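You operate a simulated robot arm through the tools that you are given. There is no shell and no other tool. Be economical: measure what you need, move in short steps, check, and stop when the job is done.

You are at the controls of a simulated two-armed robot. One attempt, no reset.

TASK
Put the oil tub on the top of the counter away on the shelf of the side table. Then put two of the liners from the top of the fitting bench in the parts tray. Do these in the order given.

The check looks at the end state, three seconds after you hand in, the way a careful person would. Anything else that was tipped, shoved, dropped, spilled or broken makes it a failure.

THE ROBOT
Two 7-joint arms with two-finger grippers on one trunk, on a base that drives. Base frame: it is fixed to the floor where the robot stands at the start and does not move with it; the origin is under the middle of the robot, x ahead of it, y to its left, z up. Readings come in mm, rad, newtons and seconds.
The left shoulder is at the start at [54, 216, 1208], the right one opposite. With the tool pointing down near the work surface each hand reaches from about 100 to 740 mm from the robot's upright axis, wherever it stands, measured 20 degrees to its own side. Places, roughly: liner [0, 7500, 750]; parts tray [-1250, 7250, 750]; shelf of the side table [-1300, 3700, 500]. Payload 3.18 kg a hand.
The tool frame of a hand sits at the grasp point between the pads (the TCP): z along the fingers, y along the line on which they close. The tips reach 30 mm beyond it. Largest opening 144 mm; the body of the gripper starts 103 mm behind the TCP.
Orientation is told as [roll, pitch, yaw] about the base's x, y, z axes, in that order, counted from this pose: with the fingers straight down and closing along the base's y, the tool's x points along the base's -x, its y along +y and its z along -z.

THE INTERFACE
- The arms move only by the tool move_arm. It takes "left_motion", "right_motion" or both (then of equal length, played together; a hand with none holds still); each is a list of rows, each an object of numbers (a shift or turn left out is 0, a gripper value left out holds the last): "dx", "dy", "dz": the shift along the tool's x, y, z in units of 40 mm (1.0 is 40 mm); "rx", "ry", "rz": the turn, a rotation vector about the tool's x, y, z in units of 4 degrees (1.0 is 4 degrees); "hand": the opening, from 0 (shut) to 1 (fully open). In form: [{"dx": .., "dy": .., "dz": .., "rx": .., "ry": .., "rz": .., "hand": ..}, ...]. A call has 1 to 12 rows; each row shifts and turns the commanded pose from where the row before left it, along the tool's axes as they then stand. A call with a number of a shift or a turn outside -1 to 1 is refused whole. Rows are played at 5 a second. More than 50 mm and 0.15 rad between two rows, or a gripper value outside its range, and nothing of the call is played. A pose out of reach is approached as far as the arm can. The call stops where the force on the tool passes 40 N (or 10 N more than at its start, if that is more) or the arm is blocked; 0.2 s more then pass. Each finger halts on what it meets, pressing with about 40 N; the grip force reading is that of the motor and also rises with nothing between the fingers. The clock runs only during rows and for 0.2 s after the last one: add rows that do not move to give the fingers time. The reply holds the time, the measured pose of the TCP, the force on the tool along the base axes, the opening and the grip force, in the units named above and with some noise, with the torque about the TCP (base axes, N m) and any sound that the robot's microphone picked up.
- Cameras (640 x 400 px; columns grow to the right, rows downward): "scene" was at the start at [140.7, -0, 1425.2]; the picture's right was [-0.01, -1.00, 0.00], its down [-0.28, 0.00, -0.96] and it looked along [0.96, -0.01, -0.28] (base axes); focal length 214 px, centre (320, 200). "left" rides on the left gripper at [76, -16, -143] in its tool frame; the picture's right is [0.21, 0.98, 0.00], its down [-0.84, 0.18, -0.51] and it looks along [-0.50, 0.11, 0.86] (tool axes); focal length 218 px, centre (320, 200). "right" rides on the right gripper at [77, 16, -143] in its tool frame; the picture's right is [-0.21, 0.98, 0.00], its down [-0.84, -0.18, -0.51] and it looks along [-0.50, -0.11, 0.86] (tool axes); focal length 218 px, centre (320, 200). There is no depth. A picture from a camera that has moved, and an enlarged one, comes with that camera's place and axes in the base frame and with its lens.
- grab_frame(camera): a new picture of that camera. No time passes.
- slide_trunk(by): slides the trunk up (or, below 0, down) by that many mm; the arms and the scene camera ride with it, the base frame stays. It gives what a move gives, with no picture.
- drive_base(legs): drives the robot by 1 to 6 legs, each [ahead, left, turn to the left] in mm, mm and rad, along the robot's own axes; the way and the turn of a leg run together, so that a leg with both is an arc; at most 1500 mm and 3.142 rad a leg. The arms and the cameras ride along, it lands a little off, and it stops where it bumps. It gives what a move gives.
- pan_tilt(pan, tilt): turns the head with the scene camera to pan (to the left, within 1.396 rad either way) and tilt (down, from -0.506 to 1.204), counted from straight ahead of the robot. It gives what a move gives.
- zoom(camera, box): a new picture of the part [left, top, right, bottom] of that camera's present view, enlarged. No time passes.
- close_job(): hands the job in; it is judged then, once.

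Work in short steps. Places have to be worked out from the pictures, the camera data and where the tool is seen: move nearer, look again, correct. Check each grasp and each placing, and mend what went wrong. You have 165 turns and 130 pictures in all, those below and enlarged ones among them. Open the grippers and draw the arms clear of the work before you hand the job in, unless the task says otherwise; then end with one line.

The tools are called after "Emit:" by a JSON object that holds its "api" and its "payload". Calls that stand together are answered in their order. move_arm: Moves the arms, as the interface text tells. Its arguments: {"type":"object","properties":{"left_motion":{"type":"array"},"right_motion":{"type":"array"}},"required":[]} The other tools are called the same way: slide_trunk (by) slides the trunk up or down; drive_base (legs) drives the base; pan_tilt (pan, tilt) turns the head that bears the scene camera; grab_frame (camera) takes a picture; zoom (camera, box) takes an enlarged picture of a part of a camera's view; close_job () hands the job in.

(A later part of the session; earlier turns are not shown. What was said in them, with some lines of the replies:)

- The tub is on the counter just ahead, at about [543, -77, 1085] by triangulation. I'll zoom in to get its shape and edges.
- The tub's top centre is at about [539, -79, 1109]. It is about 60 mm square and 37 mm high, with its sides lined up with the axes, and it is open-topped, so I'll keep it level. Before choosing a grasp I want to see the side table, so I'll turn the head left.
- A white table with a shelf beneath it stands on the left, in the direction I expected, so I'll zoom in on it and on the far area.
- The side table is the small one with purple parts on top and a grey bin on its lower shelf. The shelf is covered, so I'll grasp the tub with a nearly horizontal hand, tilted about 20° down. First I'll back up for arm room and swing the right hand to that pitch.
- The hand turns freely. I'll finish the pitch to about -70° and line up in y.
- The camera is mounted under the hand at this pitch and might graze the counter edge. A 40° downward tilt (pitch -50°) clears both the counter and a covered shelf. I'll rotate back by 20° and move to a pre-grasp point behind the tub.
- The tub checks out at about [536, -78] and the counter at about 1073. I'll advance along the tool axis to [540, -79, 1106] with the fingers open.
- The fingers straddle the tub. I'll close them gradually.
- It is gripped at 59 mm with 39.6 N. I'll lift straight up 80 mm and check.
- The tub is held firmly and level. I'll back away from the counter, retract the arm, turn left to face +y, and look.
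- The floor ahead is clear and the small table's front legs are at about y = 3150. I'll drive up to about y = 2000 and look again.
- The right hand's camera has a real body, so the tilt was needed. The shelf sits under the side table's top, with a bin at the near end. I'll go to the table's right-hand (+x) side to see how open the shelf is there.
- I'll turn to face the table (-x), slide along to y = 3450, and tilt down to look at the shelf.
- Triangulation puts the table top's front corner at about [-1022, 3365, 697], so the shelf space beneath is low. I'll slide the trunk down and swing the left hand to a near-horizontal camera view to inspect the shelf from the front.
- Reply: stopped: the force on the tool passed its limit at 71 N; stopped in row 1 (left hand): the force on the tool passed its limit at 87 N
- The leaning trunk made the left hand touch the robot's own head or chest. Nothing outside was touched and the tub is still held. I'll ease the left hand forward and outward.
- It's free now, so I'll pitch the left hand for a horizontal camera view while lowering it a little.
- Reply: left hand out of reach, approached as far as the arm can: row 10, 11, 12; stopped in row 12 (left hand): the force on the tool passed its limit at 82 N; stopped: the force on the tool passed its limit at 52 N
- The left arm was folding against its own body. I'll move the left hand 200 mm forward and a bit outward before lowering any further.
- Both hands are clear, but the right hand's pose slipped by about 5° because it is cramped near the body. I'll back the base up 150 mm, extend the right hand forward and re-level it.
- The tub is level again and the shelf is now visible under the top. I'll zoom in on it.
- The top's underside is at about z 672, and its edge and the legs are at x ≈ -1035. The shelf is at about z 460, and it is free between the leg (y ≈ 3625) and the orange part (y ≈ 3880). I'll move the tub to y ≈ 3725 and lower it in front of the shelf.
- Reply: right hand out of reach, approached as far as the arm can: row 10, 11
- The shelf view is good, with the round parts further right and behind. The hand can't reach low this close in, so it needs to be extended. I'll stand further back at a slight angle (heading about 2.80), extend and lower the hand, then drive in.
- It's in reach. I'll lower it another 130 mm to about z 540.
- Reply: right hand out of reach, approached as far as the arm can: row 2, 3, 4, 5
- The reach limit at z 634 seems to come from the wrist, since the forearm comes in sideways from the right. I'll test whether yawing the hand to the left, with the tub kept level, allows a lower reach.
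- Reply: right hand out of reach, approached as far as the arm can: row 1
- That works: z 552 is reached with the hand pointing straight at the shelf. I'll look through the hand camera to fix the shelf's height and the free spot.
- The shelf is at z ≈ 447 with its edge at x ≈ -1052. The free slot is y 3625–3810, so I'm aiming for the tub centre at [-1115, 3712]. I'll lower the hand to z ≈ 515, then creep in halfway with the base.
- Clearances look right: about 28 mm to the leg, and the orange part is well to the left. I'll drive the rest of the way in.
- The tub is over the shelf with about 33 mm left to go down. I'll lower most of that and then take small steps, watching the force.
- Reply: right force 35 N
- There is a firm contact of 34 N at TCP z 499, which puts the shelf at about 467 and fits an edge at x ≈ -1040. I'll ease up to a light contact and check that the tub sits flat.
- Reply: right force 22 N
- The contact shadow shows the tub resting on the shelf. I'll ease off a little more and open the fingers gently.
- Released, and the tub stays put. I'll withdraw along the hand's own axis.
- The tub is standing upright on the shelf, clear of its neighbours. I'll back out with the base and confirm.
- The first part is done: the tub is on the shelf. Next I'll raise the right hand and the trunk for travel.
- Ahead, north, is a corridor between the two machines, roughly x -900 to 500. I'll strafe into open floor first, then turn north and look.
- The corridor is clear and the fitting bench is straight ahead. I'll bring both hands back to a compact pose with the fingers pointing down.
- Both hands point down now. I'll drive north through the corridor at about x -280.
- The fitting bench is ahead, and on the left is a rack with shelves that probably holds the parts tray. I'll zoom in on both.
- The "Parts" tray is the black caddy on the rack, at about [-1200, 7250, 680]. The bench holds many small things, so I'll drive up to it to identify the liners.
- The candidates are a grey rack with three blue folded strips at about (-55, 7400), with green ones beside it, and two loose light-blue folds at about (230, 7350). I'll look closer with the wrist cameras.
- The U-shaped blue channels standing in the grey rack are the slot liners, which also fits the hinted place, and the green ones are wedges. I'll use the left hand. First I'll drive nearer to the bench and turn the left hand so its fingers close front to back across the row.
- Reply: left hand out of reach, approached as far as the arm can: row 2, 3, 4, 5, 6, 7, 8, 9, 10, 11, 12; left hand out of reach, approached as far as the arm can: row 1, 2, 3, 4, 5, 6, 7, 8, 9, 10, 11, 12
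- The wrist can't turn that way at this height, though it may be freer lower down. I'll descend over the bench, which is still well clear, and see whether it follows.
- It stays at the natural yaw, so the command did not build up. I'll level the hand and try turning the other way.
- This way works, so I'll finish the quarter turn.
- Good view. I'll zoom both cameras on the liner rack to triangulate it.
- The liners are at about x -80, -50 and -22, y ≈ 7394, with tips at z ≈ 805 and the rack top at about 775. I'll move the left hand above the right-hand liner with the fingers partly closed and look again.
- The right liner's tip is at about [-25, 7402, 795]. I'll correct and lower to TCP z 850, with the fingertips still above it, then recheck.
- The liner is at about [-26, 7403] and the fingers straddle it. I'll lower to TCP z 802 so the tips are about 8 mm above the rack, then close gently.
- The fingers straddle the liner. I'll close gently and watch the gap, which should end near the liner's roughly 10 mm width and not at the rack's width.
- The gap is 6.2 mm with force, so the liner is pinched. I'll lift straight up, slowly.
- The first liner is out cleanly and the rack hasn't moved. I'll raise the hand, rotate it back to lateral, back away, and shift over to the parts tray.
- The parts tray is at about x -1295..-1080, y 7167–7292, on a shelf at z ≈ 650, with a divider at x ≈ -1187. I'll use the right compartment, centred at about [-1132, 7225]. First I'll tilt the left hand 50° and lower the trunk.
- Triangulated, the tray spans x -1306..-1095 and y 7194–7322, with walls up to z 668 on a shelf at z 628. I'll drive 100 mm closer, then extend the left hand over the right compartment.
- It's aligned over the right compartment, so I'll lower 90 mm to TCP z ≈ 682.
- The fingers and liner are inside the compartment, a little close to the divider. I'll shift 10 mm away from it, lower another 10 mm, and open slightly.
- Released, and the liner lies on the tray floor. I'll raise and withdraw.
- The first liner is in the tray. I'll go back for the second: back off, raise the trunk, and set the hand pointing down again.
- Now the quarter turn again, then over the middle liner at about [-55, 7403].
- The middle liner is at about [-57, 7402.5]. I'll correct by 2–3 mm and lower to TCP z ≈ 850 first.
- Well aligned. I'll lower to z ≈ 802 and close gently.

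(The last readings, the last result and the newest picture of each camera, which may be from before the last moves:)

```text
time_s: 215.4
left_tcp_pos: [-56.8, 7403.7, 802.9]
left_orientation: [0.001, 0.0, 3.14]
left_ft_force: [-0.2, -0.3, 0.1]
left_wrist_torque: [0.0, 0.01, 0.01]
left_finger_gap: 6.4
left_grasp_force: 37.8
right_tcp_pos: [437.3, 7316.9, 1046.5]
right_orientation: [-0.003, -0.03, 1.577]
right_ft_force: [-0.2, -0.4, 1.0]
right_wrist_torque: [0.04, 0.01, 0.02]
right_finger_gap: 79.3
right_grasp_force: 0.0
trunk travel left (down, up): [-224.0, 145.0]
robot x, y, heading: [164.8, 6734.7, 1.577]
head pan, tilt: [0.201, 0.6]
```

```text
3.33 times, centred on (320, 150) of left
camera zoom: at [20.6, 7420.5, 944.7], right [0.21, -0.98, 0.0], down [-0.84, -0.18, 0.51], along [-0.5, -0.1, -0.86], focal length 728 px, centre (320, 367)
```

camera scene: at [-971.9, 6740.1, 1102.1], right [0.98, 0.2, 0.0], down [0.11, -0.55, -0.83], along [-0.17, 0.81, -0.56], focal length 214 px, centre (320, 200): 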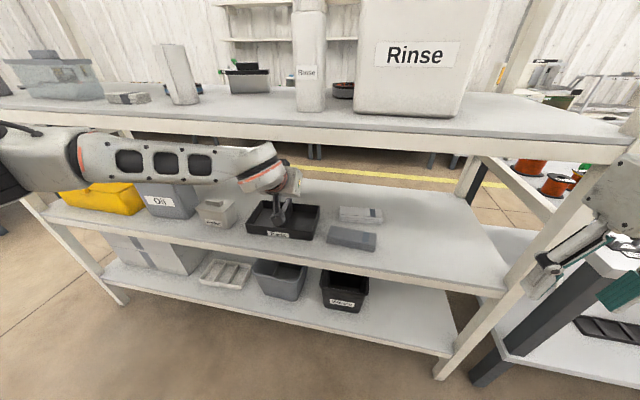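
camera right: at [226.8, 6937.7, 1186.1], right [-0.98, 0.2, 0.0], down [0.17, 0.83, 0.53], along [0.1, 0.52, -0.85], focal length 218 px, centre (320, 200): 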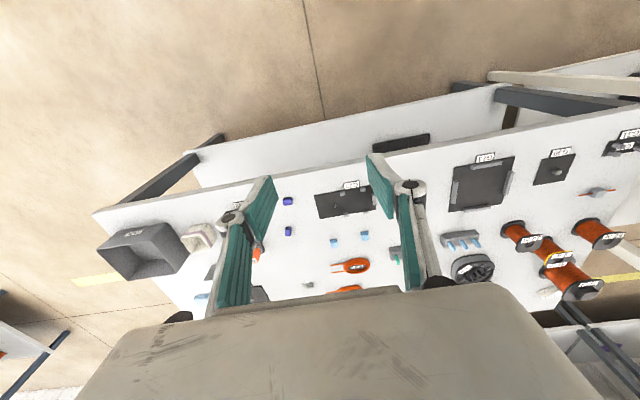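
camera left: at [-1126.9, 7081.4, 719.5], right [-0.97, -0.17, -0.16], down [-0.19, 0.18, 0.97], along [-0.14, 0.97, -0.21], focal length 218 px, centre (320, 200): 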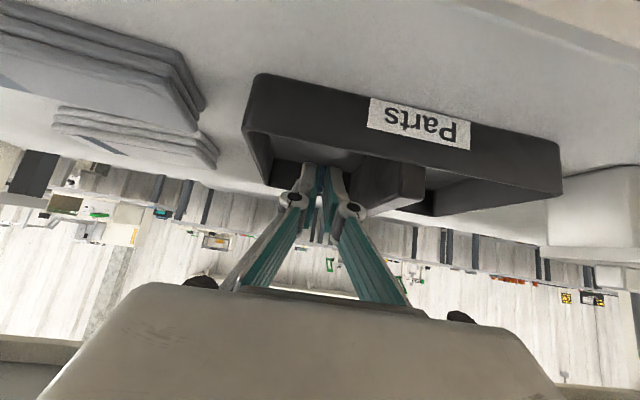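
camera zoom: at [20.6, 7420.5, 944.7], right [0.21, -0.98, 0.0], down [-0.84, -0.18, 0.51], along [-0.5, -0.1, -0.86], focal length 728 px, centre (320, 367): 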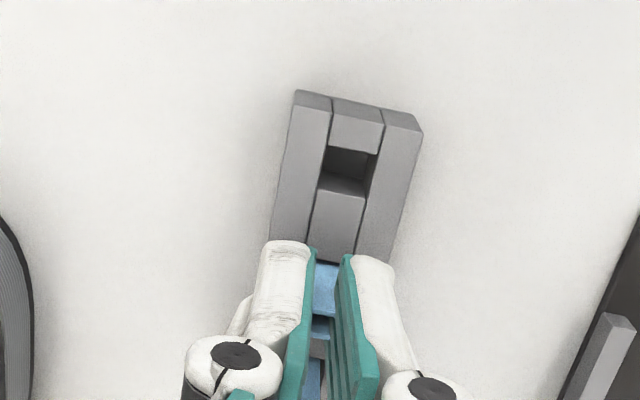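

Gripped at 6.4 mm. I'll lift straight up.

Emit:
{"api": "move_arm", "payload": {"left_motion": [{"dz": -0.1}, {"dz": -0.2}, {"dz": -0.3}, {"dz": -0.4}, {"dz": -0.5}, {"dz": -0.5}, {"dz": -0.5}, {"dz": -0.5}, {"dz": -0.5}, {"dz": -0.5}, {}]}}

Emit:
{"api": "zoom", "payload": {"camera": "left", "box": [200, 70, 440, 230]}}

```text
time_s: 217.8
left_tcp_pos: [-55.9, 7403.8, 962.3]
left_orientation: [0.0, 0.001, 3.14]
left_ft_force: [-0.7, 0.8, -0.1]
left_wrist_torque: [-0.02, -0.03, -0.04]
left_finger_gap: 6.1
left_grasp_force: 37.7
right_tcp_pos: [437.1, 7316.7, 1045.7]
right_orientation: [-0.002, -0.029, 1.579]
right_ft_force: [-0.3, 0.6, 0.3]
right_wrist_torque: [-0.01, 0.0, 0.01]
right_finger_gap: 79.3
right_grasp_force: 0.1
trunk travel left (down, up): [-224.0, 145.0]
robot x, y, heading: [166.3, 6736.3, 1.574]
head pan, tilt: [0.201, 0.6]
```

```text
2.50 times, centred on (320, 150) of left
camera zoom: at [20.3, 7420.2, 1104.4], right [0.21, -0.98, 0.0], down [-0.84, -0.18, 0.51], along [-0.5, -0.1, -0.86], focal length 546 px, centre (320, 325)
```

zoom: 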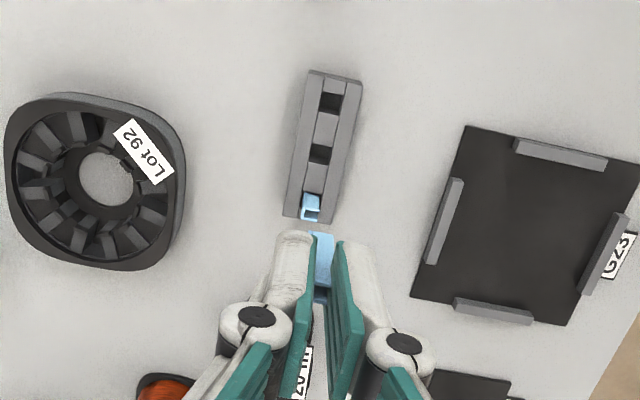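

The second liner is held and the third is undisturbed. I'll rotate back, drive to the tray, tilt and lower as before.

Emit:
{"api": "move_arm", "payload": {"left_motion": [{"rz": 1}, {"rz": 1}, {"rz": 1}, {"rz": 1}, {"rz": 1}, {"rz": 1}, {"rz": 1}, {"rz": 1}, {"rz": 1}, {"rz": 1}, {"rz": 1}, {}]}}

Emit:
{"api": "move_arm", "payload": {"left_motion": [{"rz": 1}, {"rz": 1}, {"rz": 1}, {"rz": 1}, {"rz": 1}, {"rz": 1}, {"rz": 1}, {"rz": 1}, {"rz": 1}, {"rz": 1}, {"rz": 1}, {}]}}

Emit:
{"api": "drive_base", "payload": {"legs": [[-450, 0, 0], [0, 1085, 0]]}}

Emit:
{"api": "move_arm", "payload": {"left_motion": [{"ry": -1}, {"ry": -1}, {"ry": -1}, {"ry": -1}, {"ry": -1}, {"ry": -1}, {"ry": -1}, {"ry": -1}, {"ry": -1}, {"ry": -1}, {"ry": -1}, {"ry": -1}]}}

Emit:
{"api": "slide_trunk", "payload": {"by": -190}}

Emit:
{"api": "zoom", "payload": {"camera": "left", "box": [240, 100, 420, 220]}}

```text
time_s: 220.4
left_tcp_pos: [-55.7, 7402.1, 962.7]
left_orientation: [0.002, 0.001, 2.371]
left_ft_force: [0.2, 0.7, 0.6]
left_wrist_torque: [-0.04, 0.01, 0.01]
left_finger_gap: 6.0
left_grasp_force: 37.2
right_tcp_pos: [437.8, 7316.7, 1046.9]
right_orientation: [-0.001, -0.032, 1.577]
right_ft_force: [-0.8, 0.5, -0.9]
right_wrist_torque: [0.04, -0.02, -0.02]
right_finger_gap: 79.1
right_grasp_force: 0.1
trunk travel left (down, up): [-224.0, 145.0]
robot x, y, heading: [164.5, 6737.2, 1.576]
head pan, tilt: [0.201, 0.6]
```

```text
time_s: 223.0
left_tcp_pos: [-56.1, 7402.4, 961.9]
left_orientation: [-0.001, 0.0, 1.604]
left_ft_force: [-0.4, 1.4, -0.1]
left_wrist_torque: [0.02, 0.0, 0.0]
left_finger_gap: 6.2
left_grasp_force: 37.4
right_tcp_pos: [437.8, 7316.0, 1046.9]
right_orientation: [-0.001, -0.031, 1.576]
right_ft_force: [0.7, 0.2, 0.5]
right_wrist_torque: [0.0, 0.02, 0.01]
right_finger_gap: 79.5
right_grasp_force: 0.1
trunk travel left (down, up): [-224.0, 145.0]
robot x, y, heading: [159.9, 6735.3, 1.577]
head pan, tilt: [0.201, 0.6]
```

```text
time_s: 235.1
left_tcp_pos: [-1132.0, 6945.3, 961.5]
left_orientation: [0.0, -0.002, 1.604]
left_ft_force: [0.4, -0.4, -0.1]
left_wrist_torque: [0.01, -0.01, 0.01]
left_finger_gap: 5.8
left_grasp_force: 37.4
right_tcp_pos: [-638.6, 6859.6, 1045.6]
right_orientation: [0.0, -0.029, 1.579]
right_ft_force: [-0.8, 0.0, -0.6]
right_wrist_torque: [0.04, 0.0, -0.02]
right_finger_gap: 79.0
right_grasp_force: 0.0
trunk travel left (down, up): [-224.0, 145.0]
robot x, y, heading: [-909.4, 6280.5, 1.576]
head pan, tilt: [0.201, 0.6]
```

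```text
time_s: 237.7
left_tcp_pos: [-1132.6, 6945.5, 960.5]
left_orientation: [0.0, -0.84, 1.607]
left_ft_force: [-0.3, -0.1, 0.3]
left_wrist_torque: [0.01, -0.01, -0.02]
left_finger_gap: 6.1
left_grasp_force: 37.0
right_tcp_pos: [-639.4, 6859.5, 1047.1]
right_orientation: [-0.002, -0.032, 1.579]
right_ft_force: [0.7, -0.3, -0.7]
right_wrist_torque: [0.02, -0.01, -0.01]
right_finger_gap: 79.3
right_grasp_force: 0.0
trunk travel left (down, up): [-224.0, 145.0]
robot x, y, heading: [-914.1, 6277.6, 1.574]
head pan, tilt: [0.201, 0.6]
```

```text
time_s: 239.8
left_tcp_pos: [-1133.2, 6944.9, 774.0]
left_orientation: [-0.003, -0.841, 1.607]
left_ft_force: [-0.1, -0.5, -1.2]
left_wrist_torque: [-0.02, 0.01, -0.01]
left_finger_gap: 6.2
left_grasp_force: 38.2
right_tcp_pos: [-638.8, 6859.1, 857.9]
right_orientation: [-0.001, -0.034, 1.579]
right_ft_force: [1.0, -0.3, 0.5]
right_wrist_torque: [0.04, 0.01, 0.04]
right_finger_gap: 79.4
right_grasp_force: 0.1
trunk travel left (down, up): [-34.0, 335.0]
robot x, y, heading: [-911.4, 6279.5, 1.578]
head pan, tilt: [0.201, 0.6]
```

```text
3.33 times, centred on (330, 160) of left
camera zoom: at [-1110.2, 6789.5, 811.8], right [-0.97, -0.17, -0.16], down [-0.19, 0.18, 0.97], along [-0.14, 0.97, -0.2], focal length 728 px, centre (287, 333)
```

zoom: 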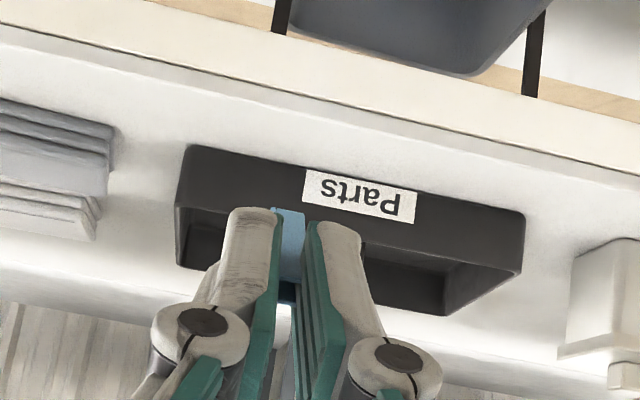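

The view matches the first trip. The left compartment is empty, so to avoid touching the first liner I'll drop this one there, at x ≈ -1252. I'll drive in with a small strafe, then extend.

Emit:
{"api": "drive_base", "payload": {"legs": [[105, 118, 0]]}}

Emit:
{"api": "move_arm", "payload": {"left_motion": [{"dx": -0.4, "dz": 0.45}, {"dx": -0.6, "dz": 0.67}, {"dx": -0.6, "dz": 0.67}, {"dx": -0.6, "dz": 0.67}, {"dx": -0.6, "dz": 0.67}, {"dx": -0.3, "dz": 0.34}, {}]}}

Emit:
{"api": "grab_frame", "payload": {"camera": "left"}}

```text
time_s: 241.5
left_tcp_pos: [-1250.1, 7051.1, 770.5]
left_orientation: [-0.002, -0.837, 1.604]
left_ft_force: [-0.4, -0.3, -0.3]
left_wrist_torque: [0.05, -0.05, 0.0]
left_finger_gap: 6.2
left_grasp_force: 37.0
right_tcp_pos: [-756.2, 6963.5, 856.0]
right_orientation: [-0.001, -0.031, 1.577]
right_ft_force: [0.1, -0.3, 0.3]
right_wrist_torque: [-0.02, -0.04, 0.04]
right_finger_gap: 79.6
right_grasp_force: 0.0
trunk travel left (down, up): [-34.0, 335.0]
robot x, y, heading: [-1031.3, 6385.1, 1.572]
head pan, tilt: [0.201, 0.6]
```

```text
time_s: 243.1
left_tcp_pos: [-1256.7, 7236.9, 771.4]
left_orientation: [-0.002, -0.836, 1.603]
left_ft_force: [0.5, 0.4, 0.2]
left_wrist_torque: [0.05, -0.05, 0.03]
left_finger_gap: 6.1
left_grasp_force: 36.7
right_tcp_pos: [-756.1, 6964.1, 856.2]
right_orientation: [0.0, -0.031, 1.58]
right_ft_force: [0.2, 0.5, -0.2]
right_wrist_torque: [-0.03, -0.01, 0.0]
right_finger_gap: 79.3
right_grasp_force: 0.0
trunk travel left (down, up): [-34.0, 335.0]
robot x, y, heading: [-1033.3, 6384.3, 1.572]
head pan, tilt: [0.201, 0.6]
```

```text
38 pictures are left
camera left: at [-1234.6, 7081.1, 810.2], right [-0.97, -0.17, -0.16], down [-0.19, 0.18, 0.97], along [-0.14, 0.97, -0.21], focal length 218 px, centre (320, 200)
```

left: 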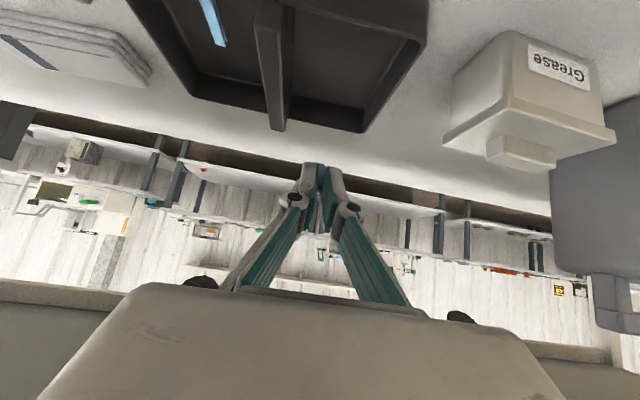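

Well placed over the left compartment, clear of the grease box. I'll lower 85 mm.

Emit:
{"api": "move_arm", "payload": {"left_motion": [{"dx": 0.35, "dz": 0.31}, {"dx": 0.4, "dz": 0.36}, {"dx": 0.4, "dz": 0.36}, {"dx": 0.3, "dz": 0.27}, {"dx": 0.13, "dz": 0.11}, {}]}}

Emit:
{"api": "zoom", "payload": {"camera": "left", "box": [240, 100, 420, 230]}}

```text
time_s: 244.5
left_tcp_pos: [-1254.7, 7234.8, 686.7]
left_orientation: [0.001, -0.836, 1.605]
left_ft_force: [0.7, -0.4, 0.0]
left_wrist_torque: [0.02, 0.03, -0.01]
left_finger_gap: 6.2
left_grasp_force: 37.3
right_tcp_pos: [-757.0, 6964.6, 856.9]
right_orientation: [-0.002, -0.031, 1.578]
right_ft_force: [1.0, -0.6, -0.2]
right_wrist_torque: [-0.01, 0.01, 0.01]
right_finger_gap: 79.1
right_grasp_force: 0.1
trunk travel left (down, up): [-34.0, 335.0]
robot x, y, heading: [-1029.2, 6383.5, 1.573]
head pan, tilt: [0.201, 0.6]
```

```text
3.08 times, centred on (330, 165) of left
camera zoom: at [-1233.8, 7080.4, 724.9], right [-0.97, -0.17, -0.16], down [-0.19, 0.18, 0.97], along [-0.14, 0.97, -0.21], focal length 672 px, centre (289, 308)
```

zoom: 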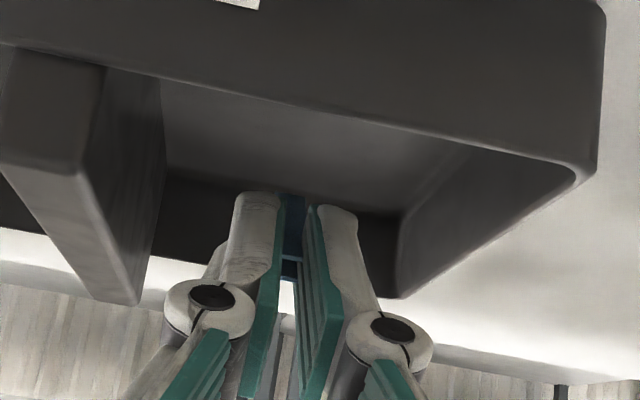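

Centred in the compartment. I'll lower 14 mm more and release.

Emit:
{"api": "move_arm", "payload": {"left_motion": [{"dx": 0.13, "dz": 0.115}, {"dx": 0.13, "dz": 0.115}, {}, {"hand": 0.08}, {"hand": 0.12}, {"hand": 0.16}, {"hand": 0.18}, {}]}}

Emit:
{"api": "move_arm", "payload": {"left_motion": [{"dx": -0.4, "dz": -0.36}, {"dx": -0.5, "dz": -0.44}, {"dx": -0.5, "dz": -0.44}, {"dx": -0.5, "dz": -0.44}, {"dx": 0.5, "dz": -0.56}, {"dx": 0.6, "dz": -0.67}, {"dx": 0.6, "dz": -0.67}, {"dx": 0.6, "dz": -0.67}, {"dx": 0.6, "dz": -0.67}, {"dx": 0.4, "dz": -0.45}, {}]}}

Emit:
{"api": "drive_base", "payload": {"legs": [[-250, 0, 0]]}}

Emit:
{"api": "slide_trunk", "payload": {"by": 190}}

Emit:
{"api": "grab_frame", "payload": {"camera": "scene"}}

```text
time_s: 246.3
left_tcp_pos: [-1255.3, 7236.0, 671.4]
left_orientation: [0.0, -0.838, 1.606]
left_ft_force: [0.0, 0.2, -0.1]
left_wrist_torque: [-0.01, 0.04, -0.03]
left_finger_gap: 26.2
left_grasp_force: 0.1
right_tcp_pos: [-756.6, 6964.4, 856.2]
right_orientation: [-0.001, -0.031, 1.578]
right_ft_force: [0.0, -0.1, 0.4]
right_wrist_torque: [-0.02, 0.0, -0.01]
right_finger_gap: 79.2
right_grasp_force: 0.0
trunk travel left (down, up): [-34.0, 335.0]
robot x, y, heading: [-1029.7, 6382.4, 1.578]
head pan, tilt: [0.201, 0.6]
```

```text
time_s: 248.7
left_tcp_pos: [-1250.4, 7038.1, 774.1]
left_orientation: [-0.002, -0.838, 1.606]
left_ft_force: [0.9, -0.6, -0.5]
left_wrist_torque: [-0.01, -0.03, 0.02]
left_finger_gap: 25.5
left_grasp_force: 0.2
right_tcp_pos: [-755.7, 6964.6, 855.9]
right_orientation: [-0.002, -0.029, 1.576]
right_ft_force: [-0.2, 0.6, 0.3]
right_wrist_torque: [0.02, 0.04, 0.02]
right_finger_gap: 79.2
right_grasp_force: 0.0
trunk travel left (down, up): [-34.0, 335.0]
robot x, y, heading: [-1029.7, 6378.6, 1.579]
head pan, tilt: [0.201, 0.6]
```

```text
time_s: 250.5
left_tcp_pos: [-1249.9, 6787.4, 774.0]
left_orientation: [-0.001, -0.839, 1.605]
left_ft_force: [0.0, -0.5, 0.8]
left_wrist_torque: [0.03, -0.03, -0.02]
left_finger_gap: 25.8
left_grasp_force: 0.0
right_tcp_pos: [-755.7, 6712.8, 856.3]
right_orientation: [-0.002, -0.032, 1.579]
right_ft_force: [0.2, 0.1, 1.0]
right_wrist_torque: [0.02, 0.02, -0.01]
right_finger_gap: 79.1
right_grasp_force: 0.0
trunk travel left (down, up): [-34.0, 335.0]
robot x, y, heading: [-1029.6, 6131.2, 1.576]
head pan, tilt: [0.201, 0.6]
```

```text
time_s: 252.6
left_tcp_pos: [-1249.7, 6786.6, 963.7]
left_orientation: [0.0, -0.836, 1.605]
left_ft_force: [0.3, 0.5, -0.5]
left_wrist_torque: [0.01, 0.0, -0.04]
left_finger_gap: 25.9
left_grasp_force: 0.0
right_tcp_pos: [-757.0, 6714.5, 1044.5]
right_orientation: [-0.002, -0.026, 1.578]
right_ft_force: [-0.6, 0.1, -0.8]
right_wrist_torque: [-0.03, -0.02, 0.0]
right_finger_gap: 79.1
right_grasp_force: 0.2
trunk travel left (down, up): [-224.0, 145.0]
robot x, y, heading: [-1030.0, 6132.5, 1.571]
head pan, tilt: [0.201, 0.6]
```

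```text
36 pictures are left
camera scene: at [-1047.9, 6298.1, 1330.5], right [0.98, 0.2, 0.0], down [0.12, -0.55, -0.82], along [-0.17, 0.81, -0.57], focal length 214 px, centre (320, 200)
```

scene: 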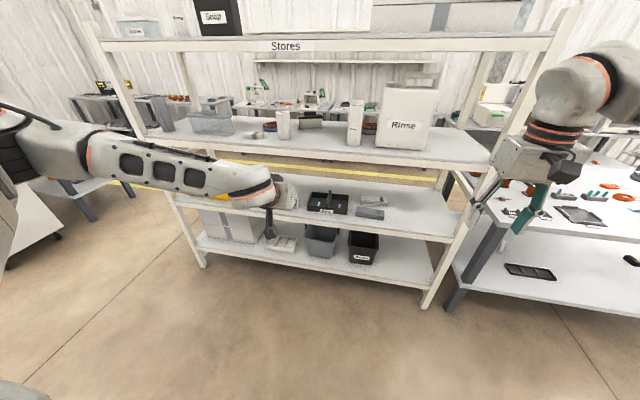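

I'll verify both liners in the tray, and open the grippers to finish.

Emit:
{"api": "zoom", "payload": {"camera": "scene", "box": [280, 170, 400, 245]}}

Emit:
{"api": "move_arm", "payload": {"left_motion": [{"hand": 0.6}, {"hand": 1}, {"hand": 1}], "right_motion": [{"hand": 0.8}, {"hand": 1}, {"hand": 1}]}}

Emit:
{"api": "zoom", "payload": {"camera": "scene", "box": [500, 150, 640, 250]}}

```text
5.33 times, centred on (340, 208) of scene
camera zoom: at [-1047.9, 6298.1, 1330.5], right [0.98, 0.2, 0.0], down [0.12, -0.55, -0.82], along [-0.17, 0.81, -0.57], focal length 1144 px, centre (213, 160)
```

zoom: 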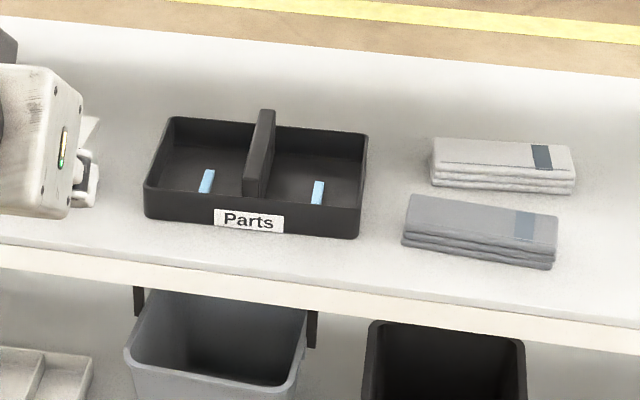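

```text
time_s: 253.4
left_tcp_pos: [-1249.1, 6786.9, 965.0]
left_orientation: [-0.001, -0.838, 1.605]
left_ft_force: [-0.4, -0.4, 0.7]
left_wrist_torque: [0.04, 0.08, -0.01]
left_finger_gap: 144.1
left_grasp_force: 0.1
right_tcp_pos: [-756.1, 6712.7, 1046.9]
right_orientation: [-0.003, -0.033, 1.579]
right_ft_force: [0.1, -0.2, 0.2]
right_wrist_torque: [0.02, -0.02, 0.0]
right_finger_gap: 144.0
right_grasp_force: 0.1
trunk travel left (down, up): [-224.0, 145.0]
robot x, y, heading: [-1030.4, 6133.4, 1.574]
head pan, tilt: [0.201, 0.6]
```

```text
4.00 times, centred on (570, 200) of scene
camera zoom: at [-1047.9, 6297.3, 1330.8], right [0.98, 0.2, 0.0], down [0.12, -0.55, -0.83], along [-0.17, 0.81, -0.56], focal length 858 px, centre (-680, 200)
```

zoom: 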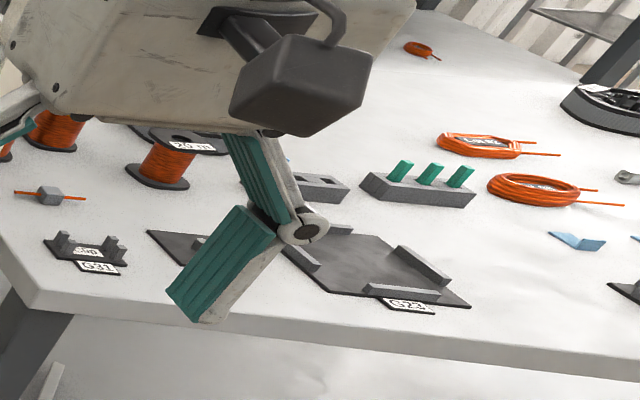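

Both liners lie in the tray, the bench is otherwise undisturbed, and the grippers are open and clear. I'm handing in.

Emit:
{"api": "close_job", "payload": {}}

```text
The job is handed in.
```

The oil tub is on the shelf of the side table and two liners from the fitting bench are in the parts tray, one in each compartment; nothing else was tipped, dropped or moved that I could see.
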